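You operate a simulated robot arm through the tools that you are given. There is no shell and no other tool.

You are at the controls of a simulated robot arm. One attempt, no reset.

Task
Find the blown fuse on the middle yellow board, replace it, then turn the key on.
Fine: Switch the board on to see the display, which names the circuit with no feed, and off again for the change. The spare from the drawer has the rating on the socket's label. Blown fuse in the cream tray, drawer shut, main switch and key on at the end. Nothing is pulled or fitted while the main switch is on.
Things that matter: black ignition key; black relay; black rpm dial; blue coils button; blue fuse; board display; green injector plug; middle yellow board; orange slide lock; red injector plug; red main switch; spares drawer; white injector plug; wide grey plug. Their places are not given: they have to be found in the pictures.

Only the result counts: the job must be done as asked and must still hold three seconds after the hand-in. Knocking over, shifting, dropping, spilling or breaking anything else fails it.

Robot
A 6-joint arm with a three-finger gripper, fixed in place. Base frame: the origin is at the foot of the arm, x ahead of it, y to its left, z up. Readings come in mm, rad, newtons and seconds.
Its first joint turns from -2.897 to 2.897 rad. Payload 4.89 kg.
Tool frame: the origin (TCP) lies between the finger pads and is the grasp point; the fingertips stand 30 mm ahead of it; z points along the fingers, y is the line along which they close. Largest opening 164 mm; the body of the gripper starts 125 mm behind the TCP.
Orientation is that of the tool frame in the base frame, as a unit quaternion [w, x, y, z]. With the fingers straight down and closing along the base's y, the tool's x points along the base's -x, its y along +y and its z along -z.

Tools
- The arm moves only by the tool move_arm. Its argument "increments" is a list of rows, each an object of numbers (a shift or turn left out is 0, a gripper value left out holds the last): "wx", "wy", "wz": the turn, a rotation vector about the base's x, y, z in units of 90 degrees (1.0 is 90 degrees); "tx", "ty", "tz": the shift along the base's x, y, z in units of 400 mm (1.0 is 400 mm); "jaw": the opening, from 0 (shut) to 1 (fully open). In form: [{"wx": .., "wy": .., "wz": .., "tx": .., "ty": .., "tz": .., "jaw": ..}, ...]. A call has 1 to 20 rows; each row is the pose to reach, as a shift and turn from the pose commanded when the call began. A call with a number of a shift or a turn outside -1 to 1 is refused whole. Rows are played at 5 a second. More than 50 mm and 0.15 rad between two rows, or a gripper value outside its range, and nothing of the call is played. A pose out of reach is approached as far as the arm can. The call stops where the force on the tool passes 40 N (or 10 N more than at its start, if that is more) or the arm is blocked; 0.2 s more then pass. Each finger travels about 108 mm/s and halts on what it meets, pressing with about 44 N; the grip force reading is that of the motor and also rises with nothing between the fingers. The clock runs only during rows and for 0.2 s after the last one: add rows that repeat a pose to give the fingers time. It gives the time, the measured TCP pose, the force on the tool (base axes), the opening and the grip force at its end, in the units of the frame above (readings bear some noise), with the torque about the TCP (base axes, N m) and any sound that the robot's microphone picked up.
- Cameras (640 x 400 px; columns grow to the right, rows downward): "scene" is fixed at [391.3, -648.1, 1467.2]; the picture's right is [0.92, -0.39, 0.00], its down [-0.20, -0.47, -0.86] and it looks along [0.34, 0.79, -0.51] (base axes); focal length 344 px, centre (320, 200). "wrist" rides on the gripper at [76, -2, -152] in the tool frame; the picture's right is [0.02, 1.00, 0.00], its down [-0.88, 0.02, -0.47] and it looks along [-0.47, 0.01, 0.88] (tool axes); focal length 247 px, centre (320, 200).
- snapshot(camera): a new picture of that camera. No time passes.
- slide_trunk(by): slides the trunk up (or, below 0, down) by that many mm; the arm rides with it, the base frame stays. It gives what a move gives, with no picture.
- point_at(camera, pixels): for up to 12 pixels [column, row] of the newest picture of that camera ("zoom" is the newest enlarged one), the place [x, y, z] in the base frame of the surface seen there, good to about 2 mm, but the place of the scene camera against the robot may be out by one fixed shift of up to 12 mm in any direction. No time passes.
- close_up(camera, box): a new picture of the part [left, top, right, bottom] of that camera's present view, enlarged. No time passes.
- job_done(): hands the job in; it is judged then, once.

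Unless the task says otherwise, let go and move clear before handing in.

The tools are called after "Call:" as name(argument=value, ...) on one line, values as JSON. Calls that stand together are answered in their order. move_arm: Moves the arm, as the interface text tells. Its arguments: {"type":"object","properties":{"increments":{"type":"array"}},"required":["increments"]} The other tools are called the same way: slide_trunk (by) slides the trunk up or down; snapshot (camera) takes a picture; point_at (camera, pixels) gives the place of the surface under pixels of a picture; close_up (camera, box) takes an enlarged picture of a part of a camera's view; job_done () hands the job in.

At the start:

```text
clock: 0.0
tool_pos: [483.4, -97.8, 1282.3]
orientation: [0.0, 0.0, 1.0, 0.0]
contact_force: [-0.8, 0.2, 0.5]
torque: [0.04, 0.01, -0.02]
width: 164.0
grip_force: 0.1
trunk travel left (down, up): [-100.0, 290.0]
```

scene: 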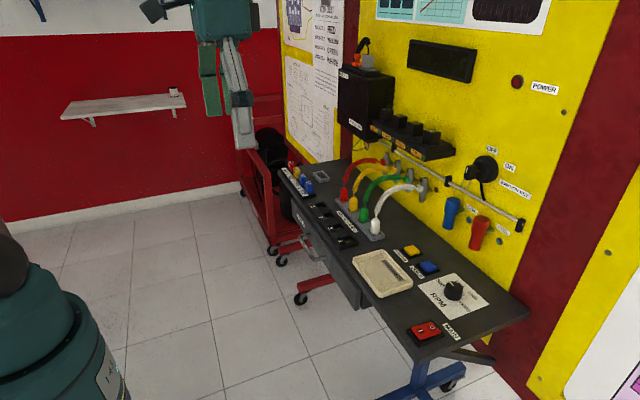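
wrist: 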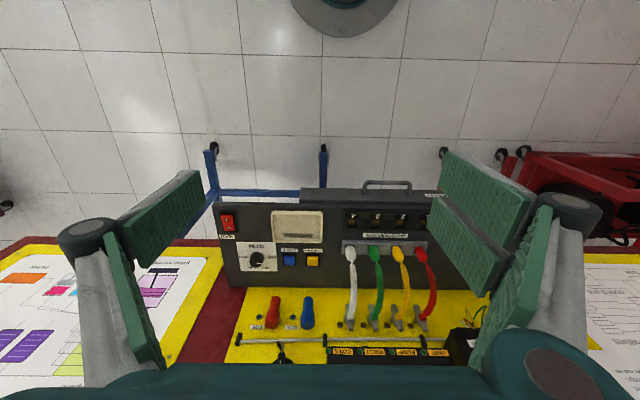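

The scene shows the yellow board with the dark display near (442,62), the relays/fuse row near (410,135), and a desk with the red main switch near (425,330). I'll take enlarged pictures to identify things.

Call:
close_up(camera="scene", box=[270, 140, 430, 240])

Call:
close_up(camera="scene", box=[330, 30, 490, 130])

Call:
close_up(camera="scene", box=[340, 240, 500, 340])

Call:
close_up(camera="scene", box=[360, 100, 540, 250])

Call:
close_up(camera="wrist", box=[200, 170, 460, 370])

```text
4.00 times, centred on (350, 190) of scene
```

zoom: 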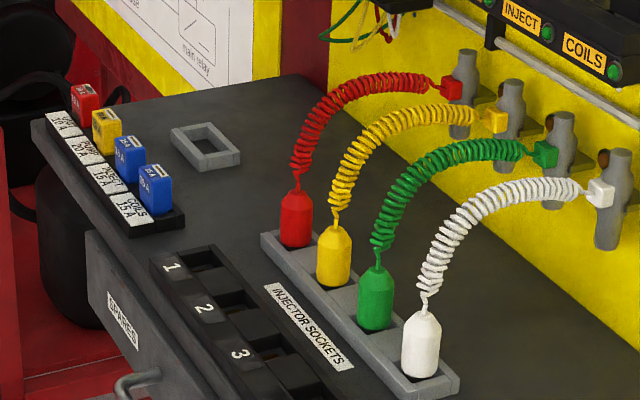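

```text
4.00 times, centred on (410, 80) of scene
```

zoom: 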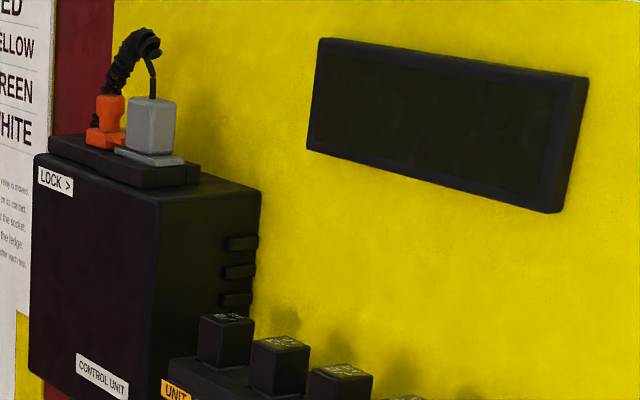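

```text
4.00 times, centred on (420, 290) of scene
```

zoom: 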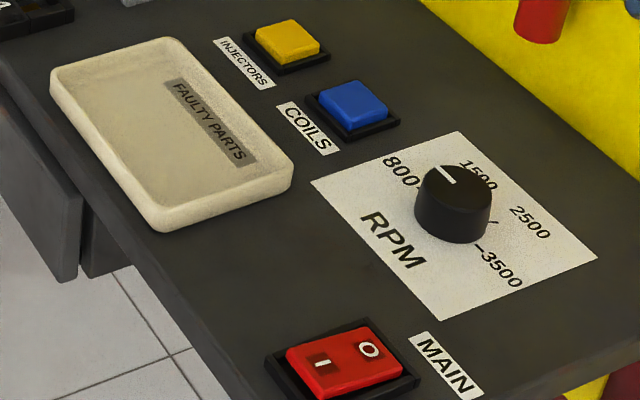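

```text
2.67 times, centred on (450, 175) of scene
```

zoom: 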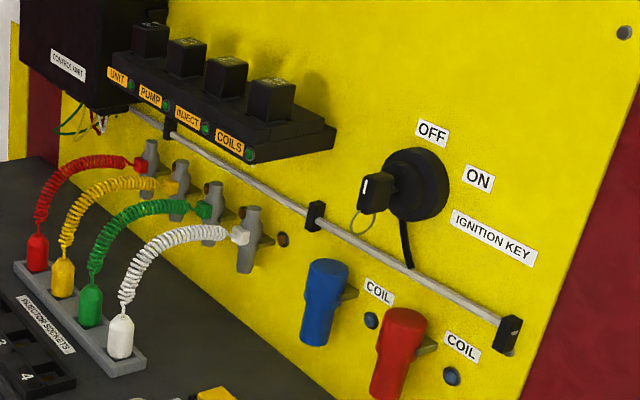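

```text
2.00 times, centred on (330, 270) of wrist
```

zoom: 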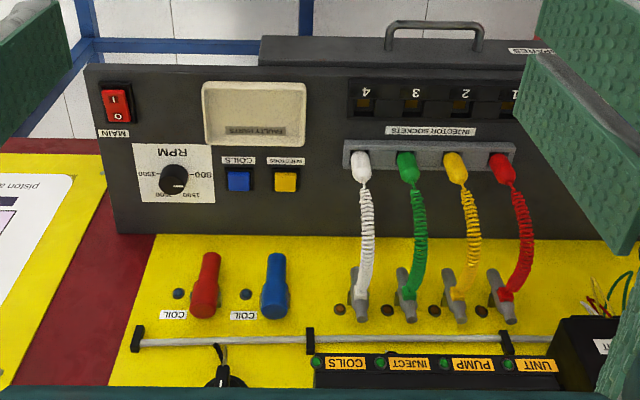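

The fuse row is at about (300,180) in the scene with labels, and the spares drawer is at the desk front around (300,220). I'll zoom in further on these and locate points.

Call:
close_up(camera="scene", box=[275, 155, 335, 205])

Call:
close_up(camera="scene", box=[280, 190, 376, 310])

Call:
close_up(camera="scene", box=[280, 0, 350, 60])

Call:
close_up(camera="scene", box=[280, 50, 350, 110])

Call:
point_at(camera="scene", pixels=[[290, 164], [297, 172], [303, 179], [310, 187], [425, 328], [432, 327], [420, 332], [485, 168], [480, 180], [382, 275], [454, 290], [310, 240]])

```text
8.00 times, centred on (305, 180) of scene
```

zoom: 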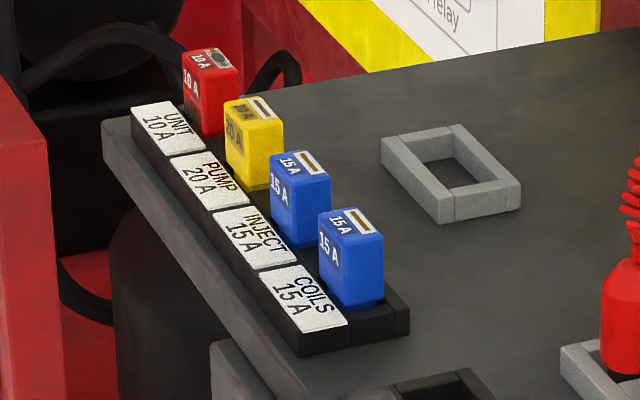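

```text
3.33 times, centred on (328, 250) of scene
```

zoom: 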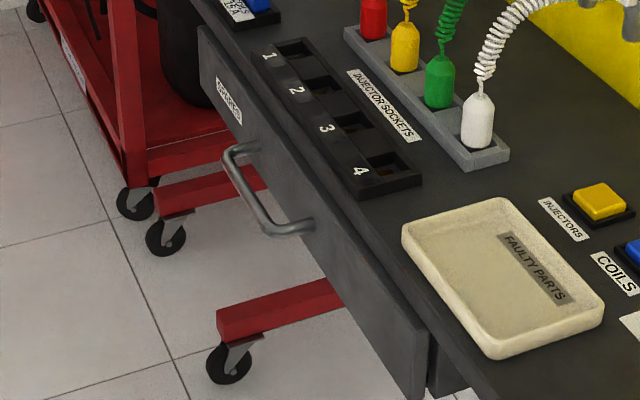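

```text
6.67 times, centred on (315, 30) of scene
```

zoom: 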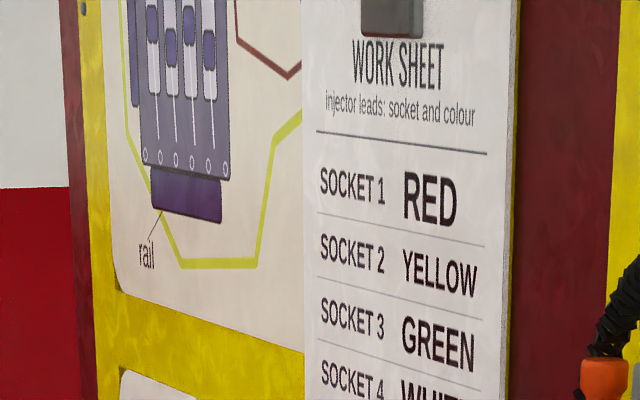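

```text
6.67 times, centred on (315, 80) of scene
```

zoom: 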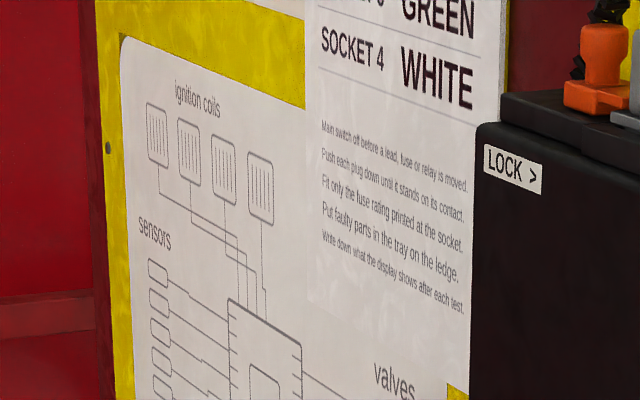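

```text
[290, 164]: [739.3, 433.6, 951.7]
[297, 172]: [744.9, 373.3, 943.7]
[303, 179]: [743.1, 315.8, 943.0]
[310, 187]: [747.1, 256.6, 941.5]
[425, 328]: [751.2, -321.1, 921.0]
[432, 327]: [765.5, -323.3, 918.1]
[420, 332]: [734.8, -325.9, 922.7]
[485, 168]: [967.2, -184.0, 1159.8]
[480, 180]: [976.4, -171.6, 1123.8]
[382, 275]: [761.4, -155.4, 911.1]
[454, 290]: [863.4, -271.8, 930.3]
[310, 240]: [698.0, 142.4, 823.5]
```

Fuse labels read UNIT 10A, PUMP 20A, INJECT 15A, COILS 15A; the main rocker is near (750,-321,921). I'll cross-check places with the wrist camera to find the scene camera shift.

Call:
close_up(camera="wrist", box=[205, 195, 285, 245])

Call:
point_at(camera="wrist", pixels=[[228, 216], [228, 226], [257, 258], [298, 225], [289, 259], [313, 259], [387, 186], [350, 254], [422, 254]])

Call:
point_at(camera="scene", pixels=[[410, 250], [428, 267], [376, 228], [343, 196], [454, 290]])

```text
8.00 times, centred on (245, 220) of wrist
```

zoom: 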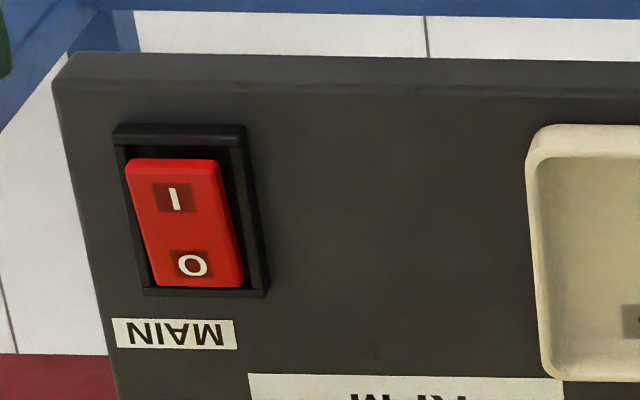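

```text
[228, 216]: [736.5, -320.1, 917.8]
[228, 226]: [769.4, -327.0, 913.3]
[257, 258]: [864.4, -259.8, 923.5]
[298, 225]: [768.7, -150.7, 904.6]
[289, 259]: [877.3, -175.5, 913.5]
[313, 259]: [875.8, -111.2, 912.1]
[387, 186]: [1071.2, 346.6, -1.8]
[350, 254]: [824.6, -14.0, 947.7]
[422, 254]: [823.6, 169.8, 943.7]
```

```text
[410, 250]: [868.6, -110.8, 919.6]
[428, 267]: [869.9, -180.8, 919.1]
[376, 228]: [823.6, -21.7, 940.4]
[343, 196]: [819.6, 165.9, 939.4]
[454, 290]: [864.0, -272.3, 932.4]
```

The rocker's I half stands higher (917.8) than its O half (913.3), so it is off. I'll measure it more finely in the zoom.

Call:
close_up(camera="wrist", box=[205, 195, 285, 245])

Call:
point_at(camera="zoom", pixels=[[175, 165], [175, 198], [190, 230], [193, 264], [200, 282], [185, 128], [195, 293], [130, 165], [230, 220], [300, 200], [215, 165], [160, 285]])

```text
8.00 times, centred on (245, 220) of wrist
```

zoom: 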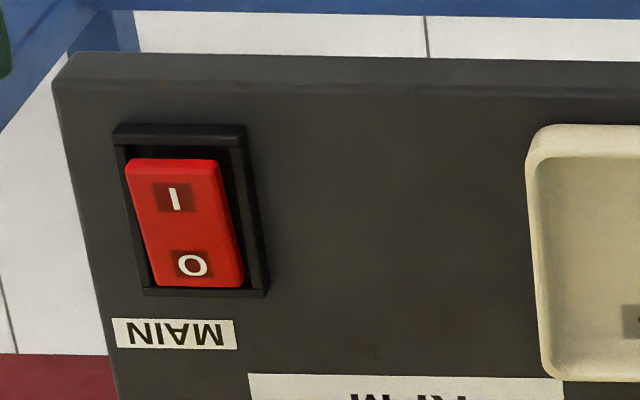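

```text
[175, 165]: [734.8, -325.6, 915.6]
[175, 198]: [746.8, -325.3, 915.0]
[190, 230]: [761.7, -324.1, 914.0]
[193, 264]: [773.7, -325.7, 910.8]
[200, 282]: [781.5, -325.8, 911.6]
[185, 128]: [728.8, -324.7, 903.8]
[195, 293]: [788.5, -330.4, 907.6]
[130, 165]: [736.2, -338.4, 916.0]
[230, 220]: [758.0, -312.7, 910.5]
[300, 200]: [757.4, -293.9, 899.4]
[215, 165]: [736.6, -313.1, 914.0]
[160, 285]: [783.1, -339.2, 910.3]
```

The rocker spans x 734–783, y −339..−312, with the I half centred near (746,−325,915). I'll close the jaw and move to above the I half.

Call:
move_arm(increments=[{"tx": 0.0654, "ty": -0.0568, "tz": -0.0706, "jaw": 0}, {"tx": 0.1308, "ty": -0.1136, "tz": -0.1412, "jaw": 0}, {"tx": 0.1962, "ty": -0.1704, "tz": -0.2118, "jaw": 0}, {"tx": 0.2616, "ty": -0.2272, "tz": -0.2824, "jaw": 0}, {"tx": 0.327, "ty": -0.284, "tz": -0.353, "jaw": 0}, {"tx": 0.3924, "ty": -0.3408, "tz": -0.4236, "jaw": 0}, {"tx": 0.4578, "ty": -0.3976, "tz": -0.4942, "jaw": 0}, {"tx": 0.5232, "ty": -0.4544, "tz": -0.5648, "jaw": 0}, {"tx": 0.5886, "ty": -0.5112, "tz": -0.6354, "jaw": 0}, {"tx": 0.654, "ty": -0.568, "tz": -0.706, "jaw": 0}, {"tx": 0.654, "ty": -0.568, "tz": -0.706, "jaw": 0}, {"tx": 0.654, "ty": -0.568, "tz": -0.706, "jaw": 0}])

Call:
snapshot(camera="scene")

Call:
snapshot(camera="wrist")

```text
clock: 2.6
tool_pos: [747.5, -325.9, 1001.4]
orientation: [-0.001, 0.0, 1.0, 0.0]
contact_force: [0.7, 0.4, -0.4]
torque: [0.05, 0.07, -0.01]
width: 0.0
grip_force: 43.5
trunk travel left (down, up): [-100.0, 290.0]
```

```text
taken
```

scene: 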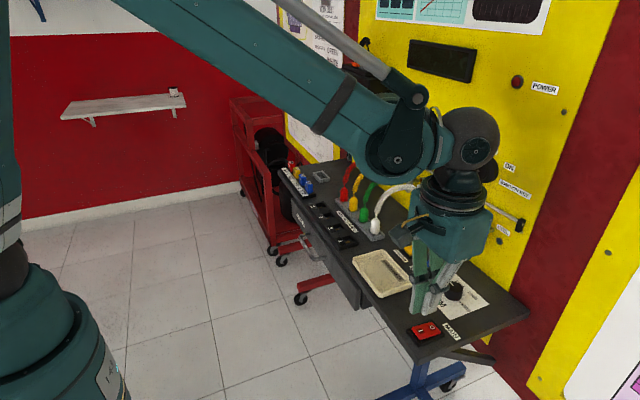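

```text
taken
```

wrist: 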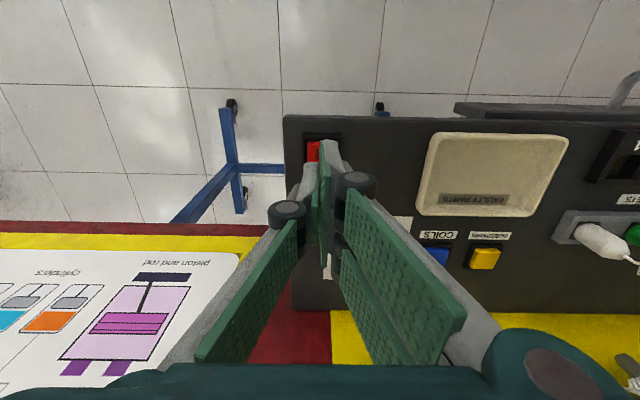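

The arm is above the rocker; red shows just left of the closed fingers at (313,150). I'll zoom to check fingertip alignment.

Call:
close_up(camera="wrist", box=[260, 110, 420, 210])

Call:
point_at(camera="wrist", pixels=[[313, 150], [309, 145], [316, 160], [328, 150], [338, 160], [322, 175], [307, 180]])

Call:
close_up(camera="scene", box=[360, 240, 520, 350])

```text
4.00 times, centred on (340, 160) of wrist
```

zoom: 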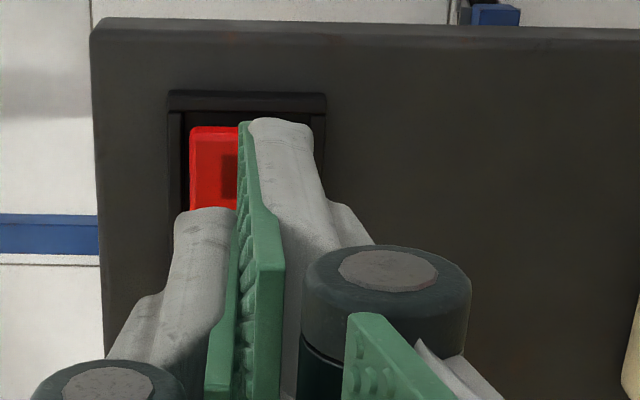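

```text
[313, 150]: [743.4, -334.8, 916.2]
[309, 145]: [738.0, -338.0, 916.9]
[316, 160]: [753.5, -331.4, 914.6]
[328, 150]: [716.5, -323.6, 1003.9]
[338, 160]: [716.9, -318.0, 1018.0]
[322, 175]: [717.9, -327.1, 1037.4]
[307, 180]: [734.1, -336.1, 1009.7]
```

```text
3.64 times, centred on (440, 295) of scene
```

zoom: 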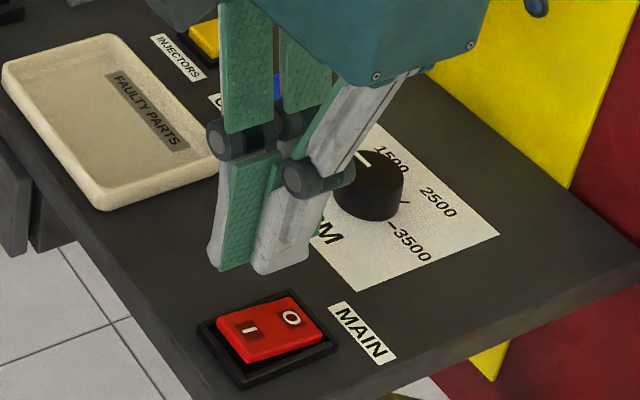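

The fingers look like a wider mesh than two plain blades, so I'll sample points on the fingertips to learn the true footprint.

Call:
point_at(camera="zoom", pixels=[[215, 255], [235, 262], [245, 240], [260, 265], [285, 262], [305, 250], [240, 140], [290, 120], [320, 175], [265, 200], [340, 90], [400, 70]])

Call:
close_up(camera="scene", box=[400, 220, 480, 320])

```text
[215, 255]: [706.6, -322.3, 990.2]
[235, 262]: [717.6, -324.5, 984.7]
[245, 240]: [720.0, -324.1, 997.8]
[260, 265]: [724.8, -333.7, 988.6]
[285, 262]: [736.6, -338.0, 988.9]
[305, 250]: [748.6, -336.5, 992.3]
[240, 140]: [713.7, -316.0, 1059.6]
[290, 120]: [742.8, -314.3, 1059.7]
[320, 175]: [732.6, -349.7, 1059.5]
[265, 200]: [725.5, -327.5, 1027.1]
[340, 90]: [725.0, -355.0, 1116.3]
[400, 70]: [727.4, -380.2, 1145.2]
```

```text
4.00 times, centred on (440, 270) of scene
```

zoom: 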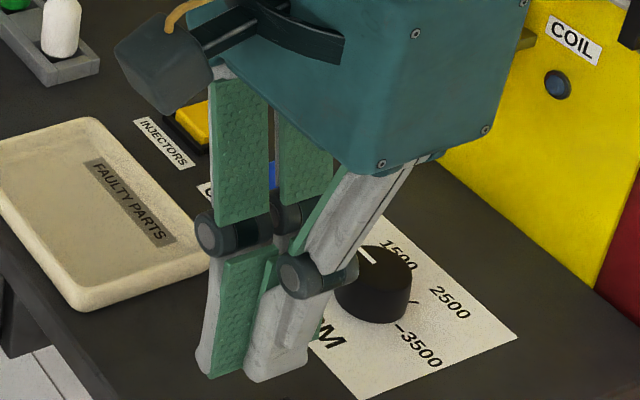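

The gripper mesh shows a centred thumb on −y and spread fingers on +y (x≈714 to ~780), so a straight press could cover both rocker halves. I'll rotate the tool 90° about z so that the closed fingers are only about 20 mm deep in x.

Call:
move_arm(increments=[{"wz": 0.091}, {"wz": 0.182}, {"wz": 0.273}, {"wz": 0.364}, {"wz": 0.455}, {"wz": 0.546}, {"wz": 0.637}, {"wz": 0.728}, {"wz": 0.819}, {"wz": 0.91}, {"wz": 1.0}, {"wz": 1.0}])

Call:
snapshot(camera="scene")

Call:
snapshot(camera="wrist")

Call:
close_up(camera="scene", box=[360, 240, 520, 350])

```text
clock: 5.2
tool_pos: [747.1, -326.3, 1000.1]
orientation: [0.0, 0.707, -0.707, 0.001]
contact_force: [0.2, 0.2, -0.1]
torque: [0.02, 0.01, 0.0]
width: 0.0
grip_force: 43.6
trunk travel left (down, up): [-100.0, 290.0]
```

```text
taken
```

scene: 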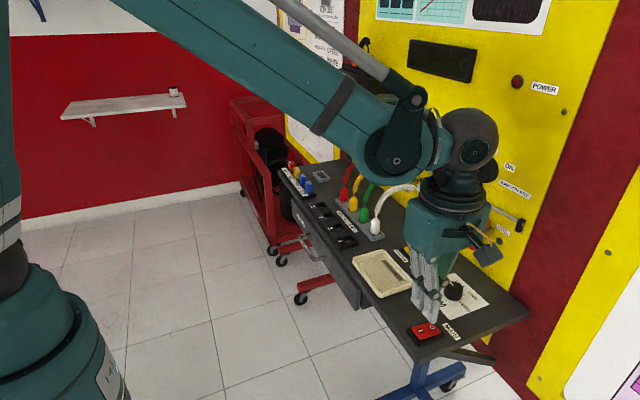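

```text
taken
```

wrist: 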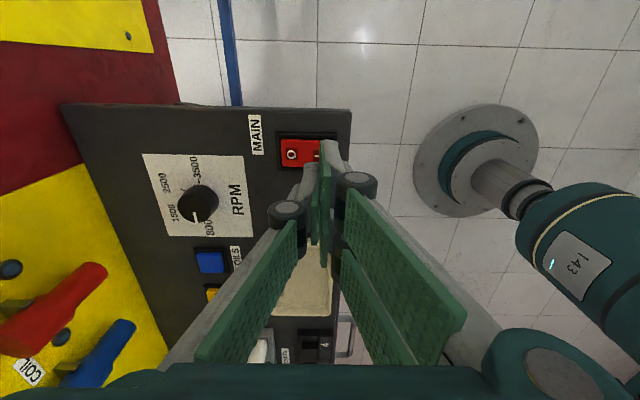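

```text
3.64 times, centred on (440, 295) of scene
```

zoom: 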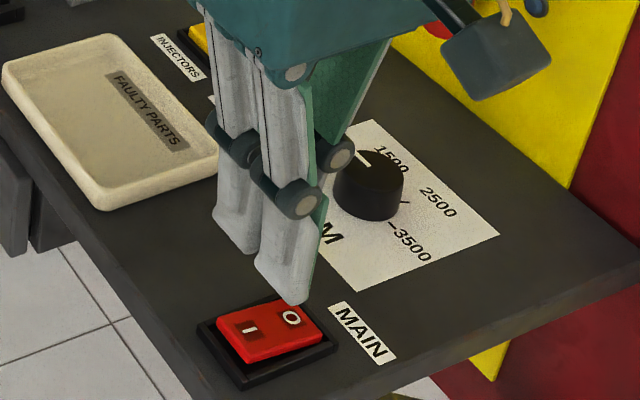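

Now the thumb sits centred on the +x side and the two spread fingers on the −x side. I'll shift to x≈739 and press down gently on the I half.

Call:
move_arm(increments=[{"tx": -0.02, "tz": -0.05, "jaw": 0}, {"tx": -0.02, "tz": -0.1, "jaw": 0}, {"tx": -0.02, "tz": -0.12, "jaw": 0}, {"tx": -0.02, "tz": -0.13, "jaw": 0}, {"tx": -0.02, "tz": -0.135, "jaw": 0}, {"tx": -0.02, "tz": -0.14, "jaw": 0}, {"tx": -0.02, "tz": -0.145, "jaw": 0}, {"tx": -0.02, "tz": -0.15, "jaw": 0}])

Call:
snapshot(camera="scene")

Call:
snapshot(camera="wrist")

```text
clock: 7.0
tool_pos: [738.6, -325.8, 939.6]
orientation: [0.0, 0.707, -0.707, -0.001]
contact_force: [0.6, -0.2, 0.4]
torque: [-0.04, -0.04, -0.01]
width: 0.0
grip_force: 44.2
trunk travel left (down, up): [-100.0, 290.0]
```

```text
taken
```

scene: 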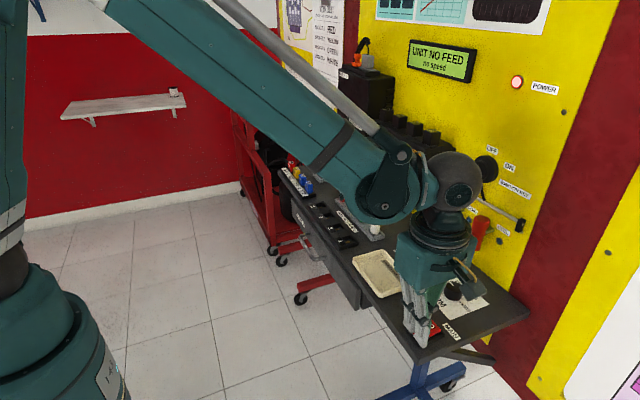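

```text
taken
```

wrist: 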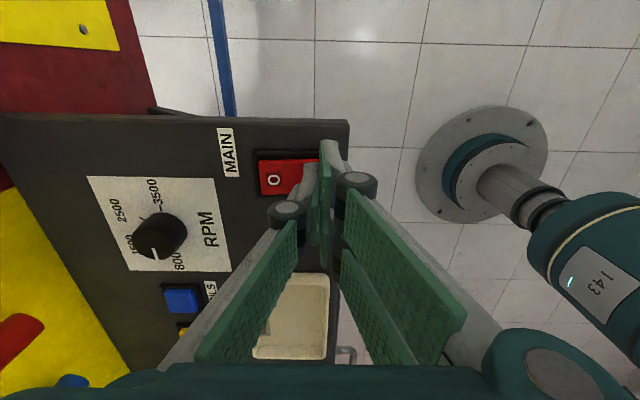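

The display at (442,60) is lit and the power lamp glows. I'll zoom to read it.

Call:
close_up(camera="scene", box=[400, 30, 480, 90])

Call:
close_up(camera="scene", box=[360, 100, 440, 150])

```text
6.67 times, centred on (440, 60) of scene
```

zoom: 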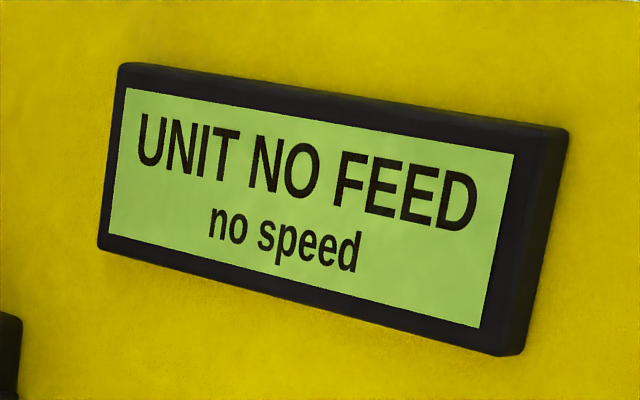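

```text
8.00 times, centred on (400, 125) of scene
```

zoom: 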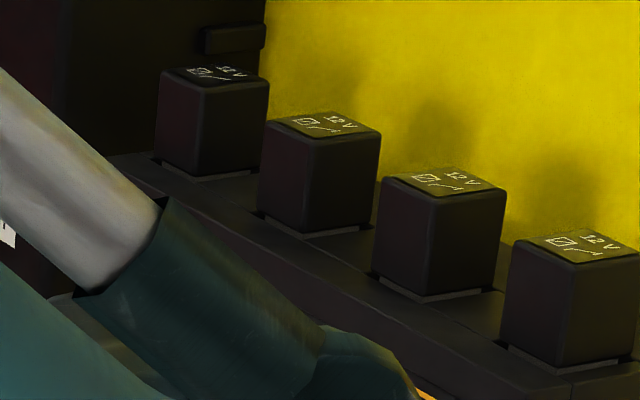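

The display reads "UNIT NO FEED", so the red 10 A fuse in the UNIT socket (top-left of the row) is the blown one. I'll lift, shift to the O half at x≈773, and press the main switch off.

Call:
move_arm(increments=[{"tz": 0.04}, {"tz": 0.09}, {"tx": 0.05, "tz": 0.09}, {"tx": 0.086, "tz": 0.09}, {"tx": 0.086, "tz": 0.05}, {"tx": 0.086, "tz": 0.03}, {"tx": 0.086, "tz": 0.02}, {"tx": 0.086, "tz": 0.015}, {"tx": 0.086, "tz": 0.01}, {"tx": 0.086, "tz": 0.005}, {"tx": 0.086, "tz": 0.0}])

Call:
snapshot(camera="scene")

Call:
snapshot(camera="wrist")

```text
clock: 9.4
tool_pos: [772.4, -326.8, 940.4]
orientation: [0.001, 0.707, -0.707, 0.0]
contact_force: [1.3, -1.6, 4.5]
torque: [-0.03, 0.0, 0.02]
width: 0.0
grip_force: 43.8
trunk travel left (down, up): [-100.0, 290.0]
```

```text
taken
```

scene: 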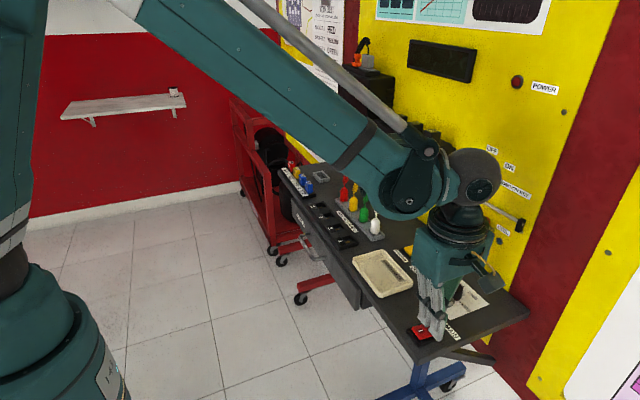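

```text
taken
```

wrist: 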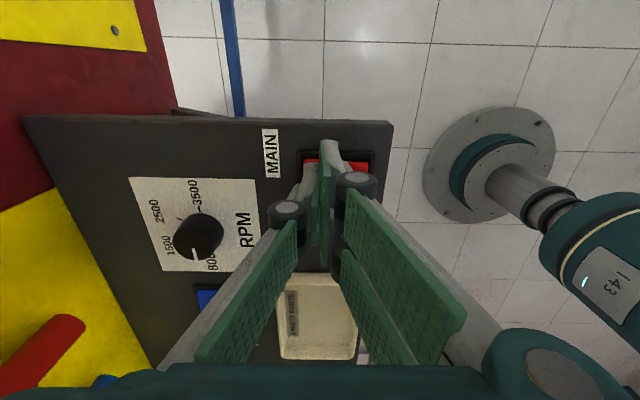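

The display is dark again, so the main switch is off. Now I'll lift and travel toward the fuse row to inspect it with the wrist camera.

Call:
move_arm(increments=[{"tz": 0.1}, {"tz": 0.2}, {"tz": 0.3, "tx": -0.02}, {"tz": 0.4, "tx": -0.04, "ty": 0.05}, {"tz": 0.475, "tx": -0.06, "ty": 0.13}, {"tz": 0.475, "tx": -0.08, "ty": 0.25}, {"tz": 0.475, "tx": -0.08, "ty": 0.37}, {"tz": 0.475, "tx": -0.08, "ty": 0.49}, {"tz": 0.475, "tx": -0.08, "ty": 0.61}, {"tz": 0.475, "tx": -0.08, "ty": 0.73}, {"tz": 0.475, "tx": -0.08, "ty": 0.85}, {"tz": 0.475, "tx": -0.08, "ty": 0.97}])

Call:
move_arm(increments=[{"ty": 0.12}, {"ty": 0.24}, {"ty": 0.36}, {"ty": 0.48}, {"ty": 0.6}, {"ty": 0.68}, {"ty": 0.68}])

Call:
snapshot(camera="scene")

Call:
snapshot(camera="wrist")

```text
clock: 12.0
tool_pos: [740.8, 61.8, 1129.2]
orientation: [0.001, -0.707, 0.708, 0.0]
contact_force: [0.7, -1.4, -0.6]
torque: [0.27, 0.01, 0.0]
width: 0.0
grip_force: 44.0
trunk travel left (down, up): [-100.0, 290.0]
```

```text
clock: 13.6
tool_pos: [738.5, 334.8, 1128.9]
orientation: [0.0, 0.707, -0.707, 0.0]
contact_force: [-0.2, 0.5, 0.4]
torque: [0.02, 0.01, -0.02]
width: 0.0
grip_force: 43.4
trunk travel left (down, up): [-100.0, 290.0]
```

```text
taken
```

scene: 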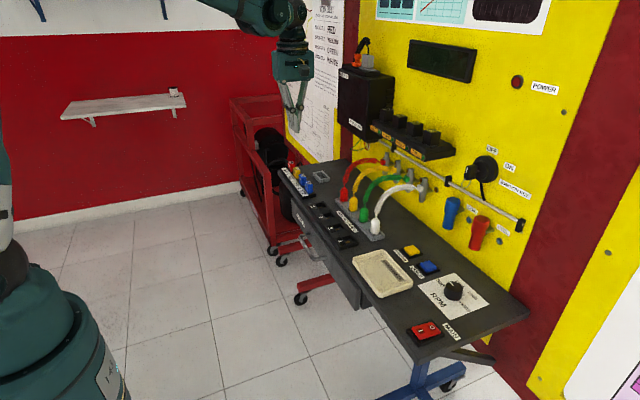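

```text
taken
```

wrist: 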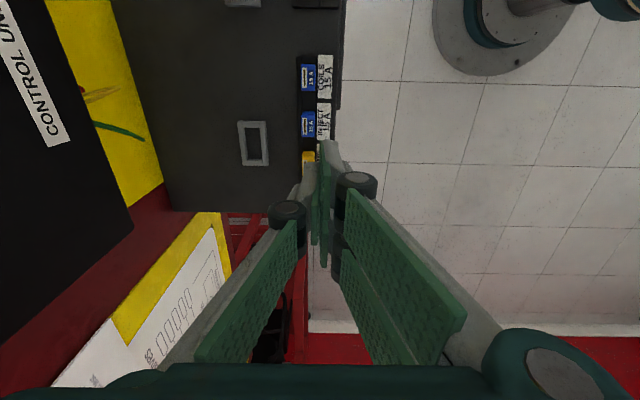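

The wrist view shows the blue fuses at (308,80) and (308,125), with the yellow and red hidden by the closed fingers. I'll back off to −y and open the jaw to see the red fuse.

Call:
move_arm(increments=[{"ty": -0.08, "jaw": 0.3}, {"ty": -0.15, "jaw": 0.6}, {"ty": -0.15, "jaw": 0.6}, {"ty": -0.15, "jaw": 0.6}])

Call:
snapshot(camera="wrist")

Call:
close_up(camera="scene", box=[275, 155, 335, 205])

```text
clock: 14.6
tool_pos: [739.0, 273.9, 1130.2]
orientation: [0.0, -0.707, 0.707, 0.001]
contact_force: [0.3, 0.0, -1.0]
torque: [0.04, -0.02, 0.0]
width: 98.7
grip_force: 0.1
trunk travel left (down, up): [-100.0, 290.0]
```

```text
taken
```

wrist: 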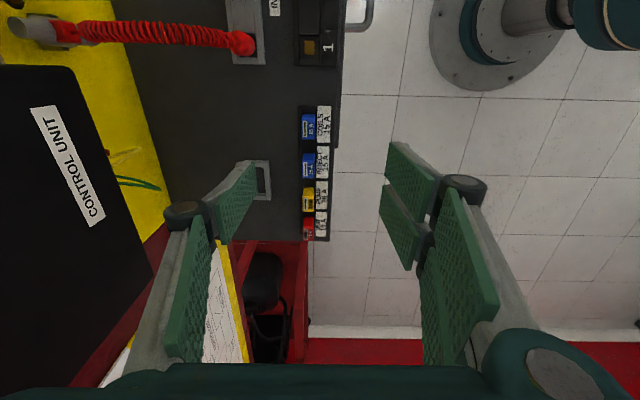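

```text
8.00 times, centred on (305, 180) of scene
```

zoom: 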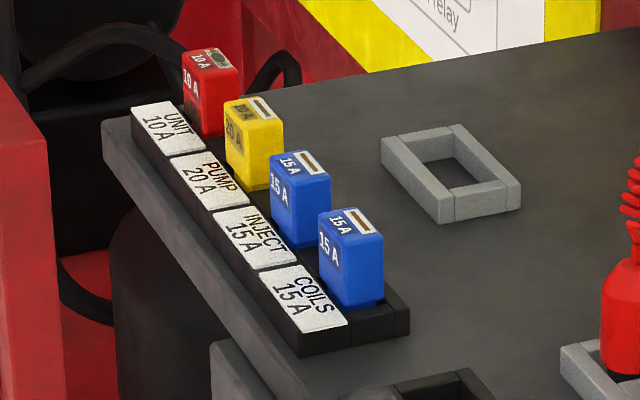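

The wrist now sees all four fuses at columns ~308, rows 125–228, with red last at (309,228). I'll zoom and measure them.

Call:
close_up(camera="wrist", box=[270, 170, 366, 250])

Call:
close_up(camera="wrist", box=[280, 195, 340, 245])

```text
5.00 times, centred on (318, 210) of wrist
```

zoom: 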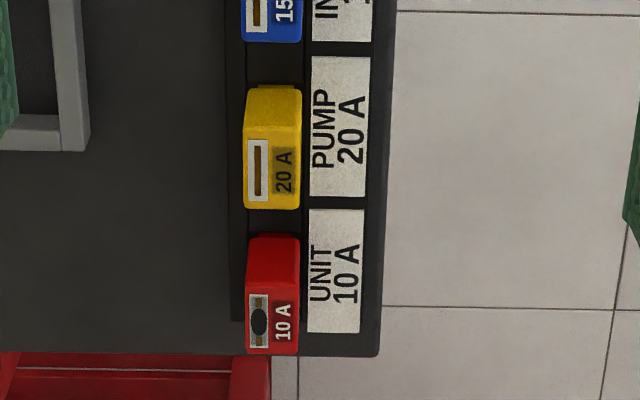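

```text
8.00 times, centred on (310, 220) of wrist
```

zoom: 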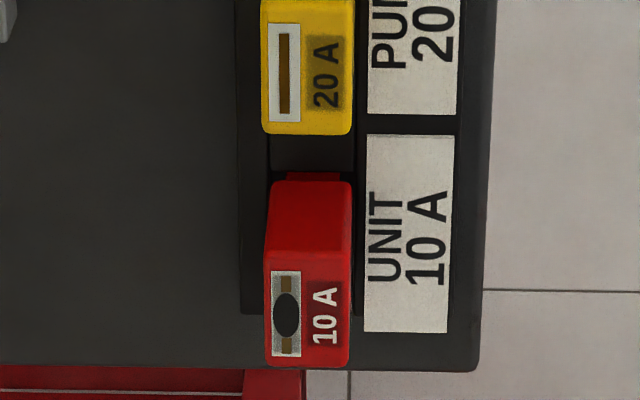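

The red 10 A fuse's window shows a burnt spot, confirming it. I'll measure its corners and neighbours.

Call:
point_at(camera="zoom", pixels=[[275, 272], [340, 272], [275, 355], [340, 355], [310, 225], [310, 190], [305, 178], [305, 150], [250, 200], [410, 230], [310, 100], [200, 150]])

```text
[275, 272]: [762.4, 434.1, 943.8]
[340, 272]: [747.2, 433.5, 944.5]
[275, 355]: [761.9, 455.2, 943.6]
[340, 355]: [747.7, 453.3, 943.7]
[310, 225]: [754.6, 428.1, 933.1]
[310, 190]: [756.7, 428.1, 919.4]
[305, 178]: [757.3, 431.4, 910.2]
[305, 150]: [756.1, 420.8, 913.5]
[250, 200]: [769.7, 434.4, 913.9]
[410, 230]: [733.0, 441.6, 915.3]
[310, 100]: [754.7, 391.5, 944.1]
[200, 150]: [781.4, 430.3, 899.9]
```

The red fuse top spans x 745–765, y 428–458, z≈944, with labels/holder at z≈915. Before descending I'll check how far the control unit box sticks out.

Call:
point_at(camera="wrist", pixels=[[60, 160], [80, 80], [140, 250], [110, 210], [40, 280], [90, 200], [265, 180], [235, 280], [320, 120], [340, 10]])

Call:
point_at(camera="scene", pixels=[[340, 72], [340, 120], [362, 110], [376, 80], [352, 72], [365, 145], [392, 90], [380, 130], [430, 155], [300, 130], [270, 140]])

```text
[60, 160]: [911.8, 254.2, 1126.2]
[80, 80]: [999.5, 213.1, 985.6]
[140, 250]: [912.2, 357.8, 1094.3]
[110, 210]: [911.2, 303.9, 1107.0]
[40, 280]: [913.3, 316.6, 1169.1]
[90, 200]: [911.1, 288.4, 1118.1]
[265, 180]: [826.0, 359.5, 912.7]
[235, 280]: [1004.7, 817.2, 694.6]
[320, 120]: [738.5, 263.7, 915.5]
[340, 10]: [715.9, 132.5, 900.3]
```

```text
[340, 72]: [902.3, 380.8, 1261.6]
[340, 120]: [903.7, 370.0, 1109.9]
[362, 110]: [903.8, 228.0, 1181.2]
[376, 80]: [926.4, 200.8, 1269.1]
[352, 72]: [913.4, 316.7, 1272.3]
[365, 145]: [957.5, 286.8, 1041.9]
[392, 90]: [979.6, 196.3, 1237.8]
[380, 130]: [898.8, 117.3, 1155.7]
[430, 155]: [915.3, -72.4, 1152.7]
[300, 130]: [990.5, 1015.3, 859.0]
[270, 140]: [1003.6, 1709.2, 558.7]
```

The control unit's face is at x≈911, well clear. I'll move to hover above the red fuse with the jaw at 60 mm.

Call:
move_arm(increments=[{"tx": 0.01, "ty": 0.1, "jaw": 0.366}, {"tx": 0.02, "ty": 0.2, "jaw": 0.366}, {"tx": 0.03, "ty": 0.3, "tz": -0.03, "jaw": 0.366}, {"tx": 0.039, "ty": 0.4, "tz": -0.08, "jaw": 0.366}, {"tx": 0.039, "ty": 0.4225, "tz": -0.19, "jaw": 0.366}, {"tx": 0.039, "ty": 0.4225, "tz": -0.3, "jaw": 0.366}, {"tx": 0.039, "ty": 0.4225, "tz": -0.3, "jaw": 0.366}])

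Call:
snapshot(camera="wrist")

Call:
close_up(camera="scene", box=[260, 120, 340, 200])

```text
clock: 16.2
tool_pos: [756.6, 442.0, 1009.1]
orientation: [0.0, 0.707, -0.707, 0.001]
contact_force: [-1.2, -0.6, -0.6]
torque: [-0.03, 0.02, 0.02]
width: 60.0
grip_force: 0.0
trunk travel left (down, up): [-100.0, 290.0]
```

```text
taken
```

wrist: 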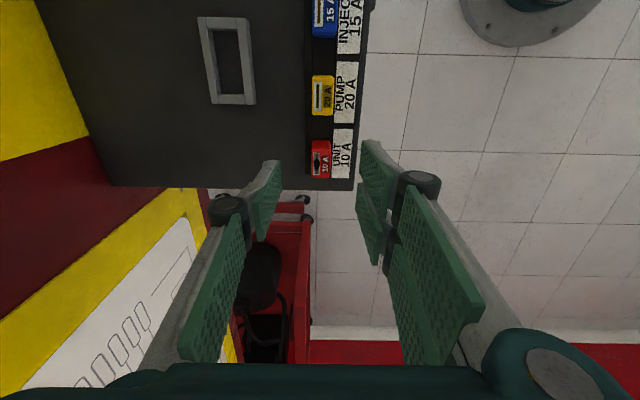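

```text
5.00 times, centred on (300, 160) of scene
```

zoom: 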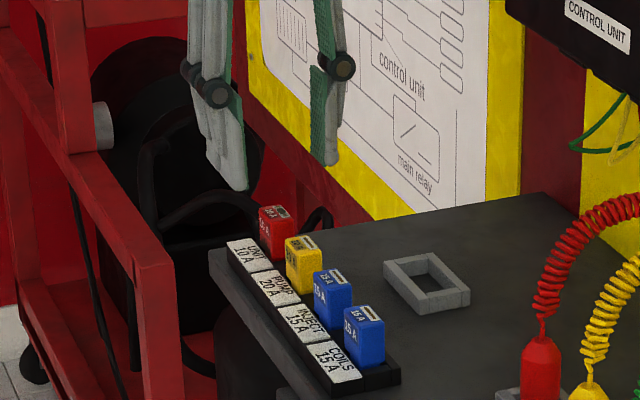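

The red fuse lies between the fingers at (321,160). I'll re-measure at this closer range before descending.

Call:
close_up(camera="wrist", box=[290, 125, 370, 195])

Call:
point_at(camera="wrist", pixels=[[314, 165], [327, 165], [321, 150], [321, 176], [312, 160], [329, 160], [340, 155], [355, 155]])

```text
5.71 times, centred on (330, 160) of wrist
```

zoom: 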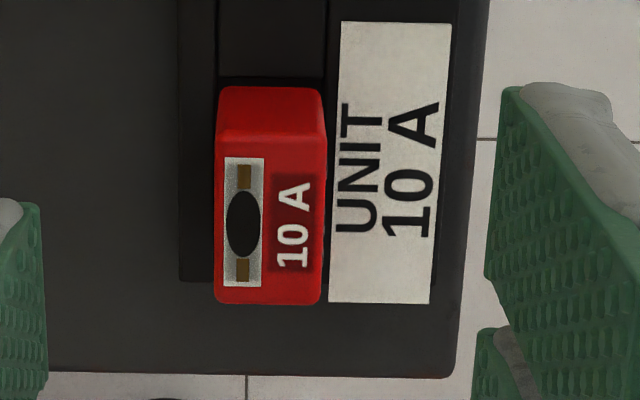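

```text
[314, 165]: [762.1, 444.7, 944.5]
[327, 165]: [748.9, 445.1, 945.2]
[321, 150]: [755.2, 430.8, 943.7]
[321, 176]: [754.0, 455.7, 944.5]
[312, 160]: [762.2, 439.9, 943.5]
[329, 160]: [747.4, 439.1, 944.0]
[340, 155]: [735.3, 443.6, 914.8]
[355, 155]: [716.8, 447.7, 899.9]
```

The fuse centre is (754.6, 444), top 944. I'll correct by (−2,+2), descend to tips z≈920, and close on the fuse.

Call:
move_arm(increments=[{"tx": -0.004, "ty": 0.004, "tz": -0.05, "jaw": 0.366}, {"tx": -0.004, "ty": 0.004, "tz": -0.1, "jaw": 0.366}, {"tx": -0.004, "ty": 0.004, "tz": -0.13, "jaw": 0.366}, {"tx": -0.004, "ty": 0.004, "tz": -0.149, "jaw": 0.366}, {"tx": -0.004, "ty": 0.004, "tz": -0.149, "jaw": 0.366}])

Call:
close_up(camera="wrist", box=[240, 100, 400, 200])

Call:
close_up(camera="scene", box=[260, 130, 340, 200])

```text
clock: 17.4
tool_pos: [753.2, 444.3, 950.7]
orientation: [0.0, 0.707, -0.707, 0.0]
contact_force: [0.6, 0.3, 0.0]
torque: [0.01, 0.0, 0.01]
width: 59.9
grip_force: 0.0
trunk travel left (down, up): [-100.0, 290.0]
```

```text
4.00 times, centred on (320, 150) of wrist
```

zoom: 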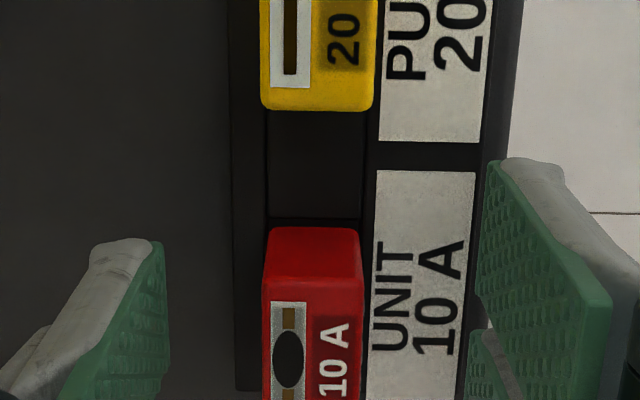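

```text
5.71 times, centred on (300, 165) of scene
```

zoom: 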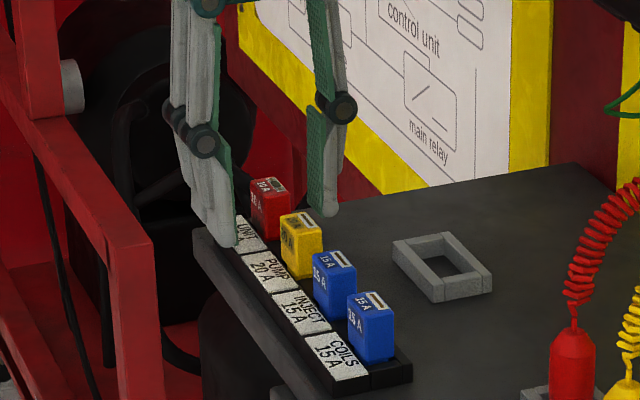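

The fuse is centred between the fingers with the tips just above the label plate. Closing the jaw now.

Call:
move_arm(increments=[{"jaw": 0.25}, {"jaw": 0.15}, {"jaw": 0.05}, {"jaw": 0.0}, {"jaw": 0.0}, {"jaw": 0.0}])

Call:
close_up(camera="wrist", box=[240, 100, 400, 200])

Call:
close_up(camera="scene", box=[260, 130, 340, 200])

```text
clock: 18.8
tool_pos: [753.6, 443.8, 950.7]
orientation: [0.0, -0.707, 0.707, 0.0]
contact_force: [-0.9, 0.3, -0.7]
torque: [-0.01, 0.0, -0.02]
width: 16.6
grip_force: 43.7
trunk travel left (down, up): [-100.0, 290.0]
```

```text
4.00 times, centred on (320, 150) of wrist
```

zoom: 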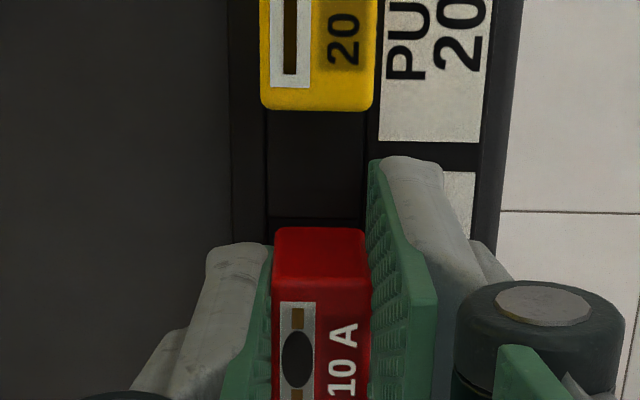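

```text
5.71 times, centred on (300, 165) of scene
```

zoom: 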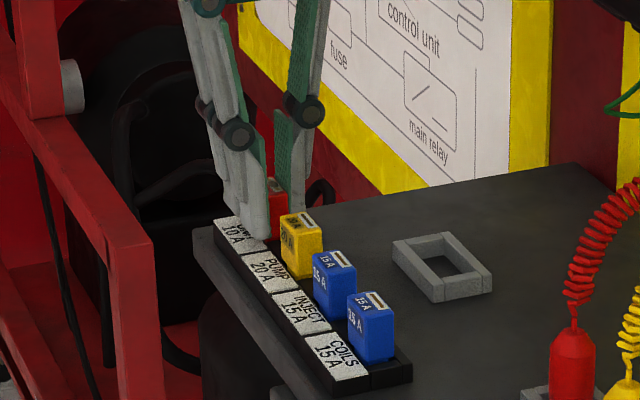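

The jaw stopped at 16.6 mm on the fuse with 44 N. I'll pull straight up slowly.

Call:
move_arm(increments=[{"tz": 0.01, "jaw": 0}, {"tz": 0.02, "jaw": 0}, {"tz": 0.03, "jaw": 0}, {"tz": 0.05, "jaw": 0}, {"tz": 0.08, "jaw": 0}, {"tz": 0.12, "jaw": 0}, {"tz": 0.17, "jaw": 0}, {"tz": 0.22, "jaw": 0}, {"tz": 0.22, "jaw": 0}])

Call:
snapshot(camera="wrist")

Call:
close_up(camera="scene", box=[260, 110, 340, 200])

```text
clock: 20.8
tool_pos: [755.0, 443.3, 1037.3]
orientation: [0.0, -0.707, 0.707, -0.001]
contact_force: [0.4, -0.2, -0.4]
torque: [0.02, -0.02, 0.04]
width: 16.5
grip_force: 44.0
trunk travel left (down, up): [-100.0, 290.0]
```

```text
taken
```

wrist: 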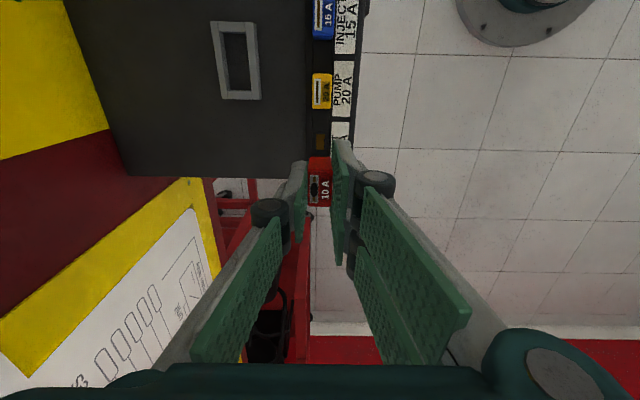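

```text
4.44 times, centred on (300, 155) of scene
```

zoom: 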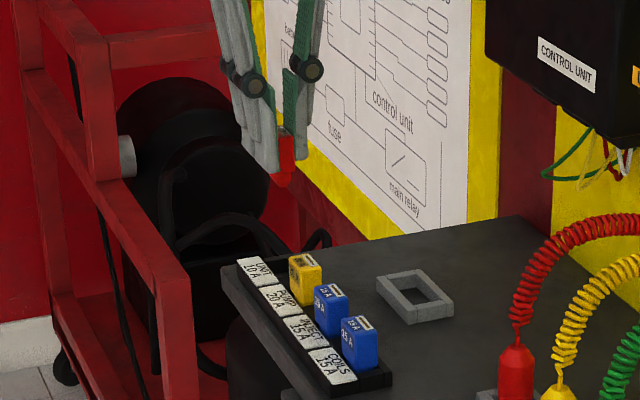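

The red fuse is out and held in the fingers at (320,185) in the wrist view. I'll look closer at the fuse's lower end and the empty socket.

Call:
close_up(camera="scene", box=[290, 125, 330, 155])

Call:
close_up(camera="wrist", box=[290, 110, 370, 210])

Call:
point_at(camera="wrist", pixels=[[320, 140], [316, 140], [325, 140], [320, 134], [320, 148], [312, 185], [326, 185], [320, 165], [320, 200]])

```text
13.33 times, centred on (310, 140) of scene
```

zoom: 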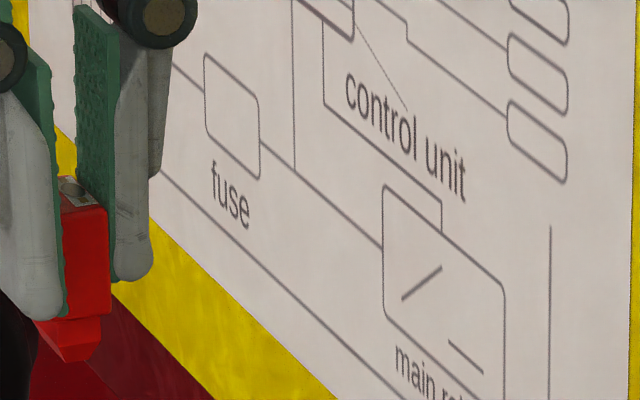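

```text
4.00 times, centred on (330, 160) of wrist
```

zoom: 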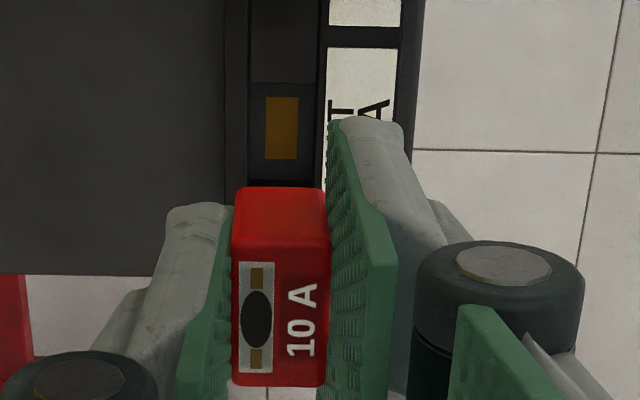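

```text
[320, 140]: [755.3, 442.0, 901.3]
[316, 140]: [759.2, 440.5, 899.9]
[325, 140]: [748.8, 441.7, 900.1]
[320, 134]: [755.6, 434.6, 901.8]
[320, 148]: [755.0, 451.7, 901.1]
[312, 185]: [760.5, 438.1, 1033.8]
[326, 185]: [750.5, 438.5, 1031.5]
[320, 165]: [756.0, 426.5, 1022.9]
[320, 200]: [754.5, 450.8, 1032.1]
```

The fuse has a single tapered foot and the socket recess centre is about (755,444), holder top 914. I'll carry the blown fuse up and over to the cream tray.

Call:
move_arm(increments=[{"tz": 0.1, "jaw": 0}, {"tz": 0.2, "jaw": 0}, {"tz": 0.23, "ty": -0.1, "jaw": 0}, {"tz": 0.23, "ty": -0.21, "jaw": 0}, {"tz": 0.23, "ty": -0.32, "jaw": 0}, {"tz": 0.23, "ty": -0.43, "jaw": 0}, {"tz": 0.23, "ty": -0.54, "jaw": 0}, {"tz": 0.23, "ty": -0.65, "jaw": 0}, {"tz": 0.23, "ty": -0.76, "jaw": 0}, {"tz": 0.23, "ty": -0.87, "jaw": 0}, {"tz": 0.23, "ty": -0.98, "jaw": 0}])

Call:
move_arm(increments=[{"ty": -0.11, "jaw": 0}, {"ty": -0.22, "jaw": 0}, {"ty": -0.33, "jaw": 0}, {"ty": -0.44, "jaw": 0}, {"ty": -0.55, "jaw": 0}, {"ty": -0.62, "jaw": 0}, {"ty": -0.62, "jaw": 0}])

Call:
snapshot(camera="wrist")

Call:
snapshot(camera="scene")

```text
clock: 23.2
tool_pos: [753.6, 51.4, 1131.1]
orientation: [0.001, 0.707, -0.707, 0.0]
contact_force: [-0.1, 2.3, -1.1]
torque: [-0.24, -0.03, 0.02]
width: 16.9
grip_force: 44.1
trunk travel left (down, up): [-100.0, 290.0]
```

```text
clock: 24.8
tool_pos: [756.8, -195.9, 1130.7]
orientation: [0.0, -0.707, 0.707, 0.0]
contact_force: [-0.1, -0.2, 0.3]
torque: [-0.02, 0.03, 0.03]
width: 16.5
grip_force: 44.0
trunk travel left (down, up): [-100.0, 290.0]
```

```text
taken
```

wrist: 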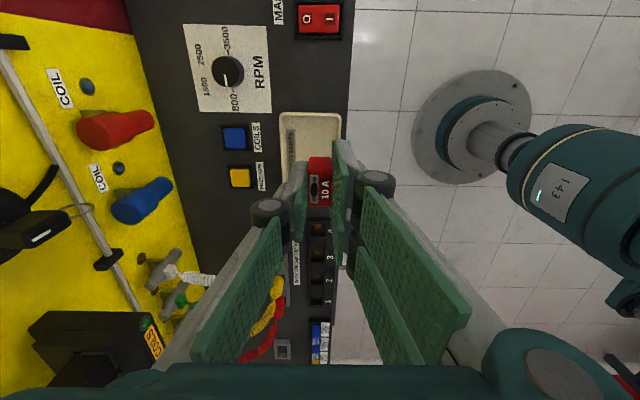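

```text
taken
```

scene: 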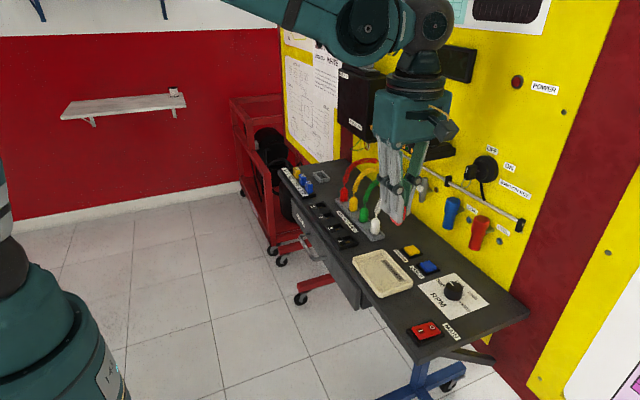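

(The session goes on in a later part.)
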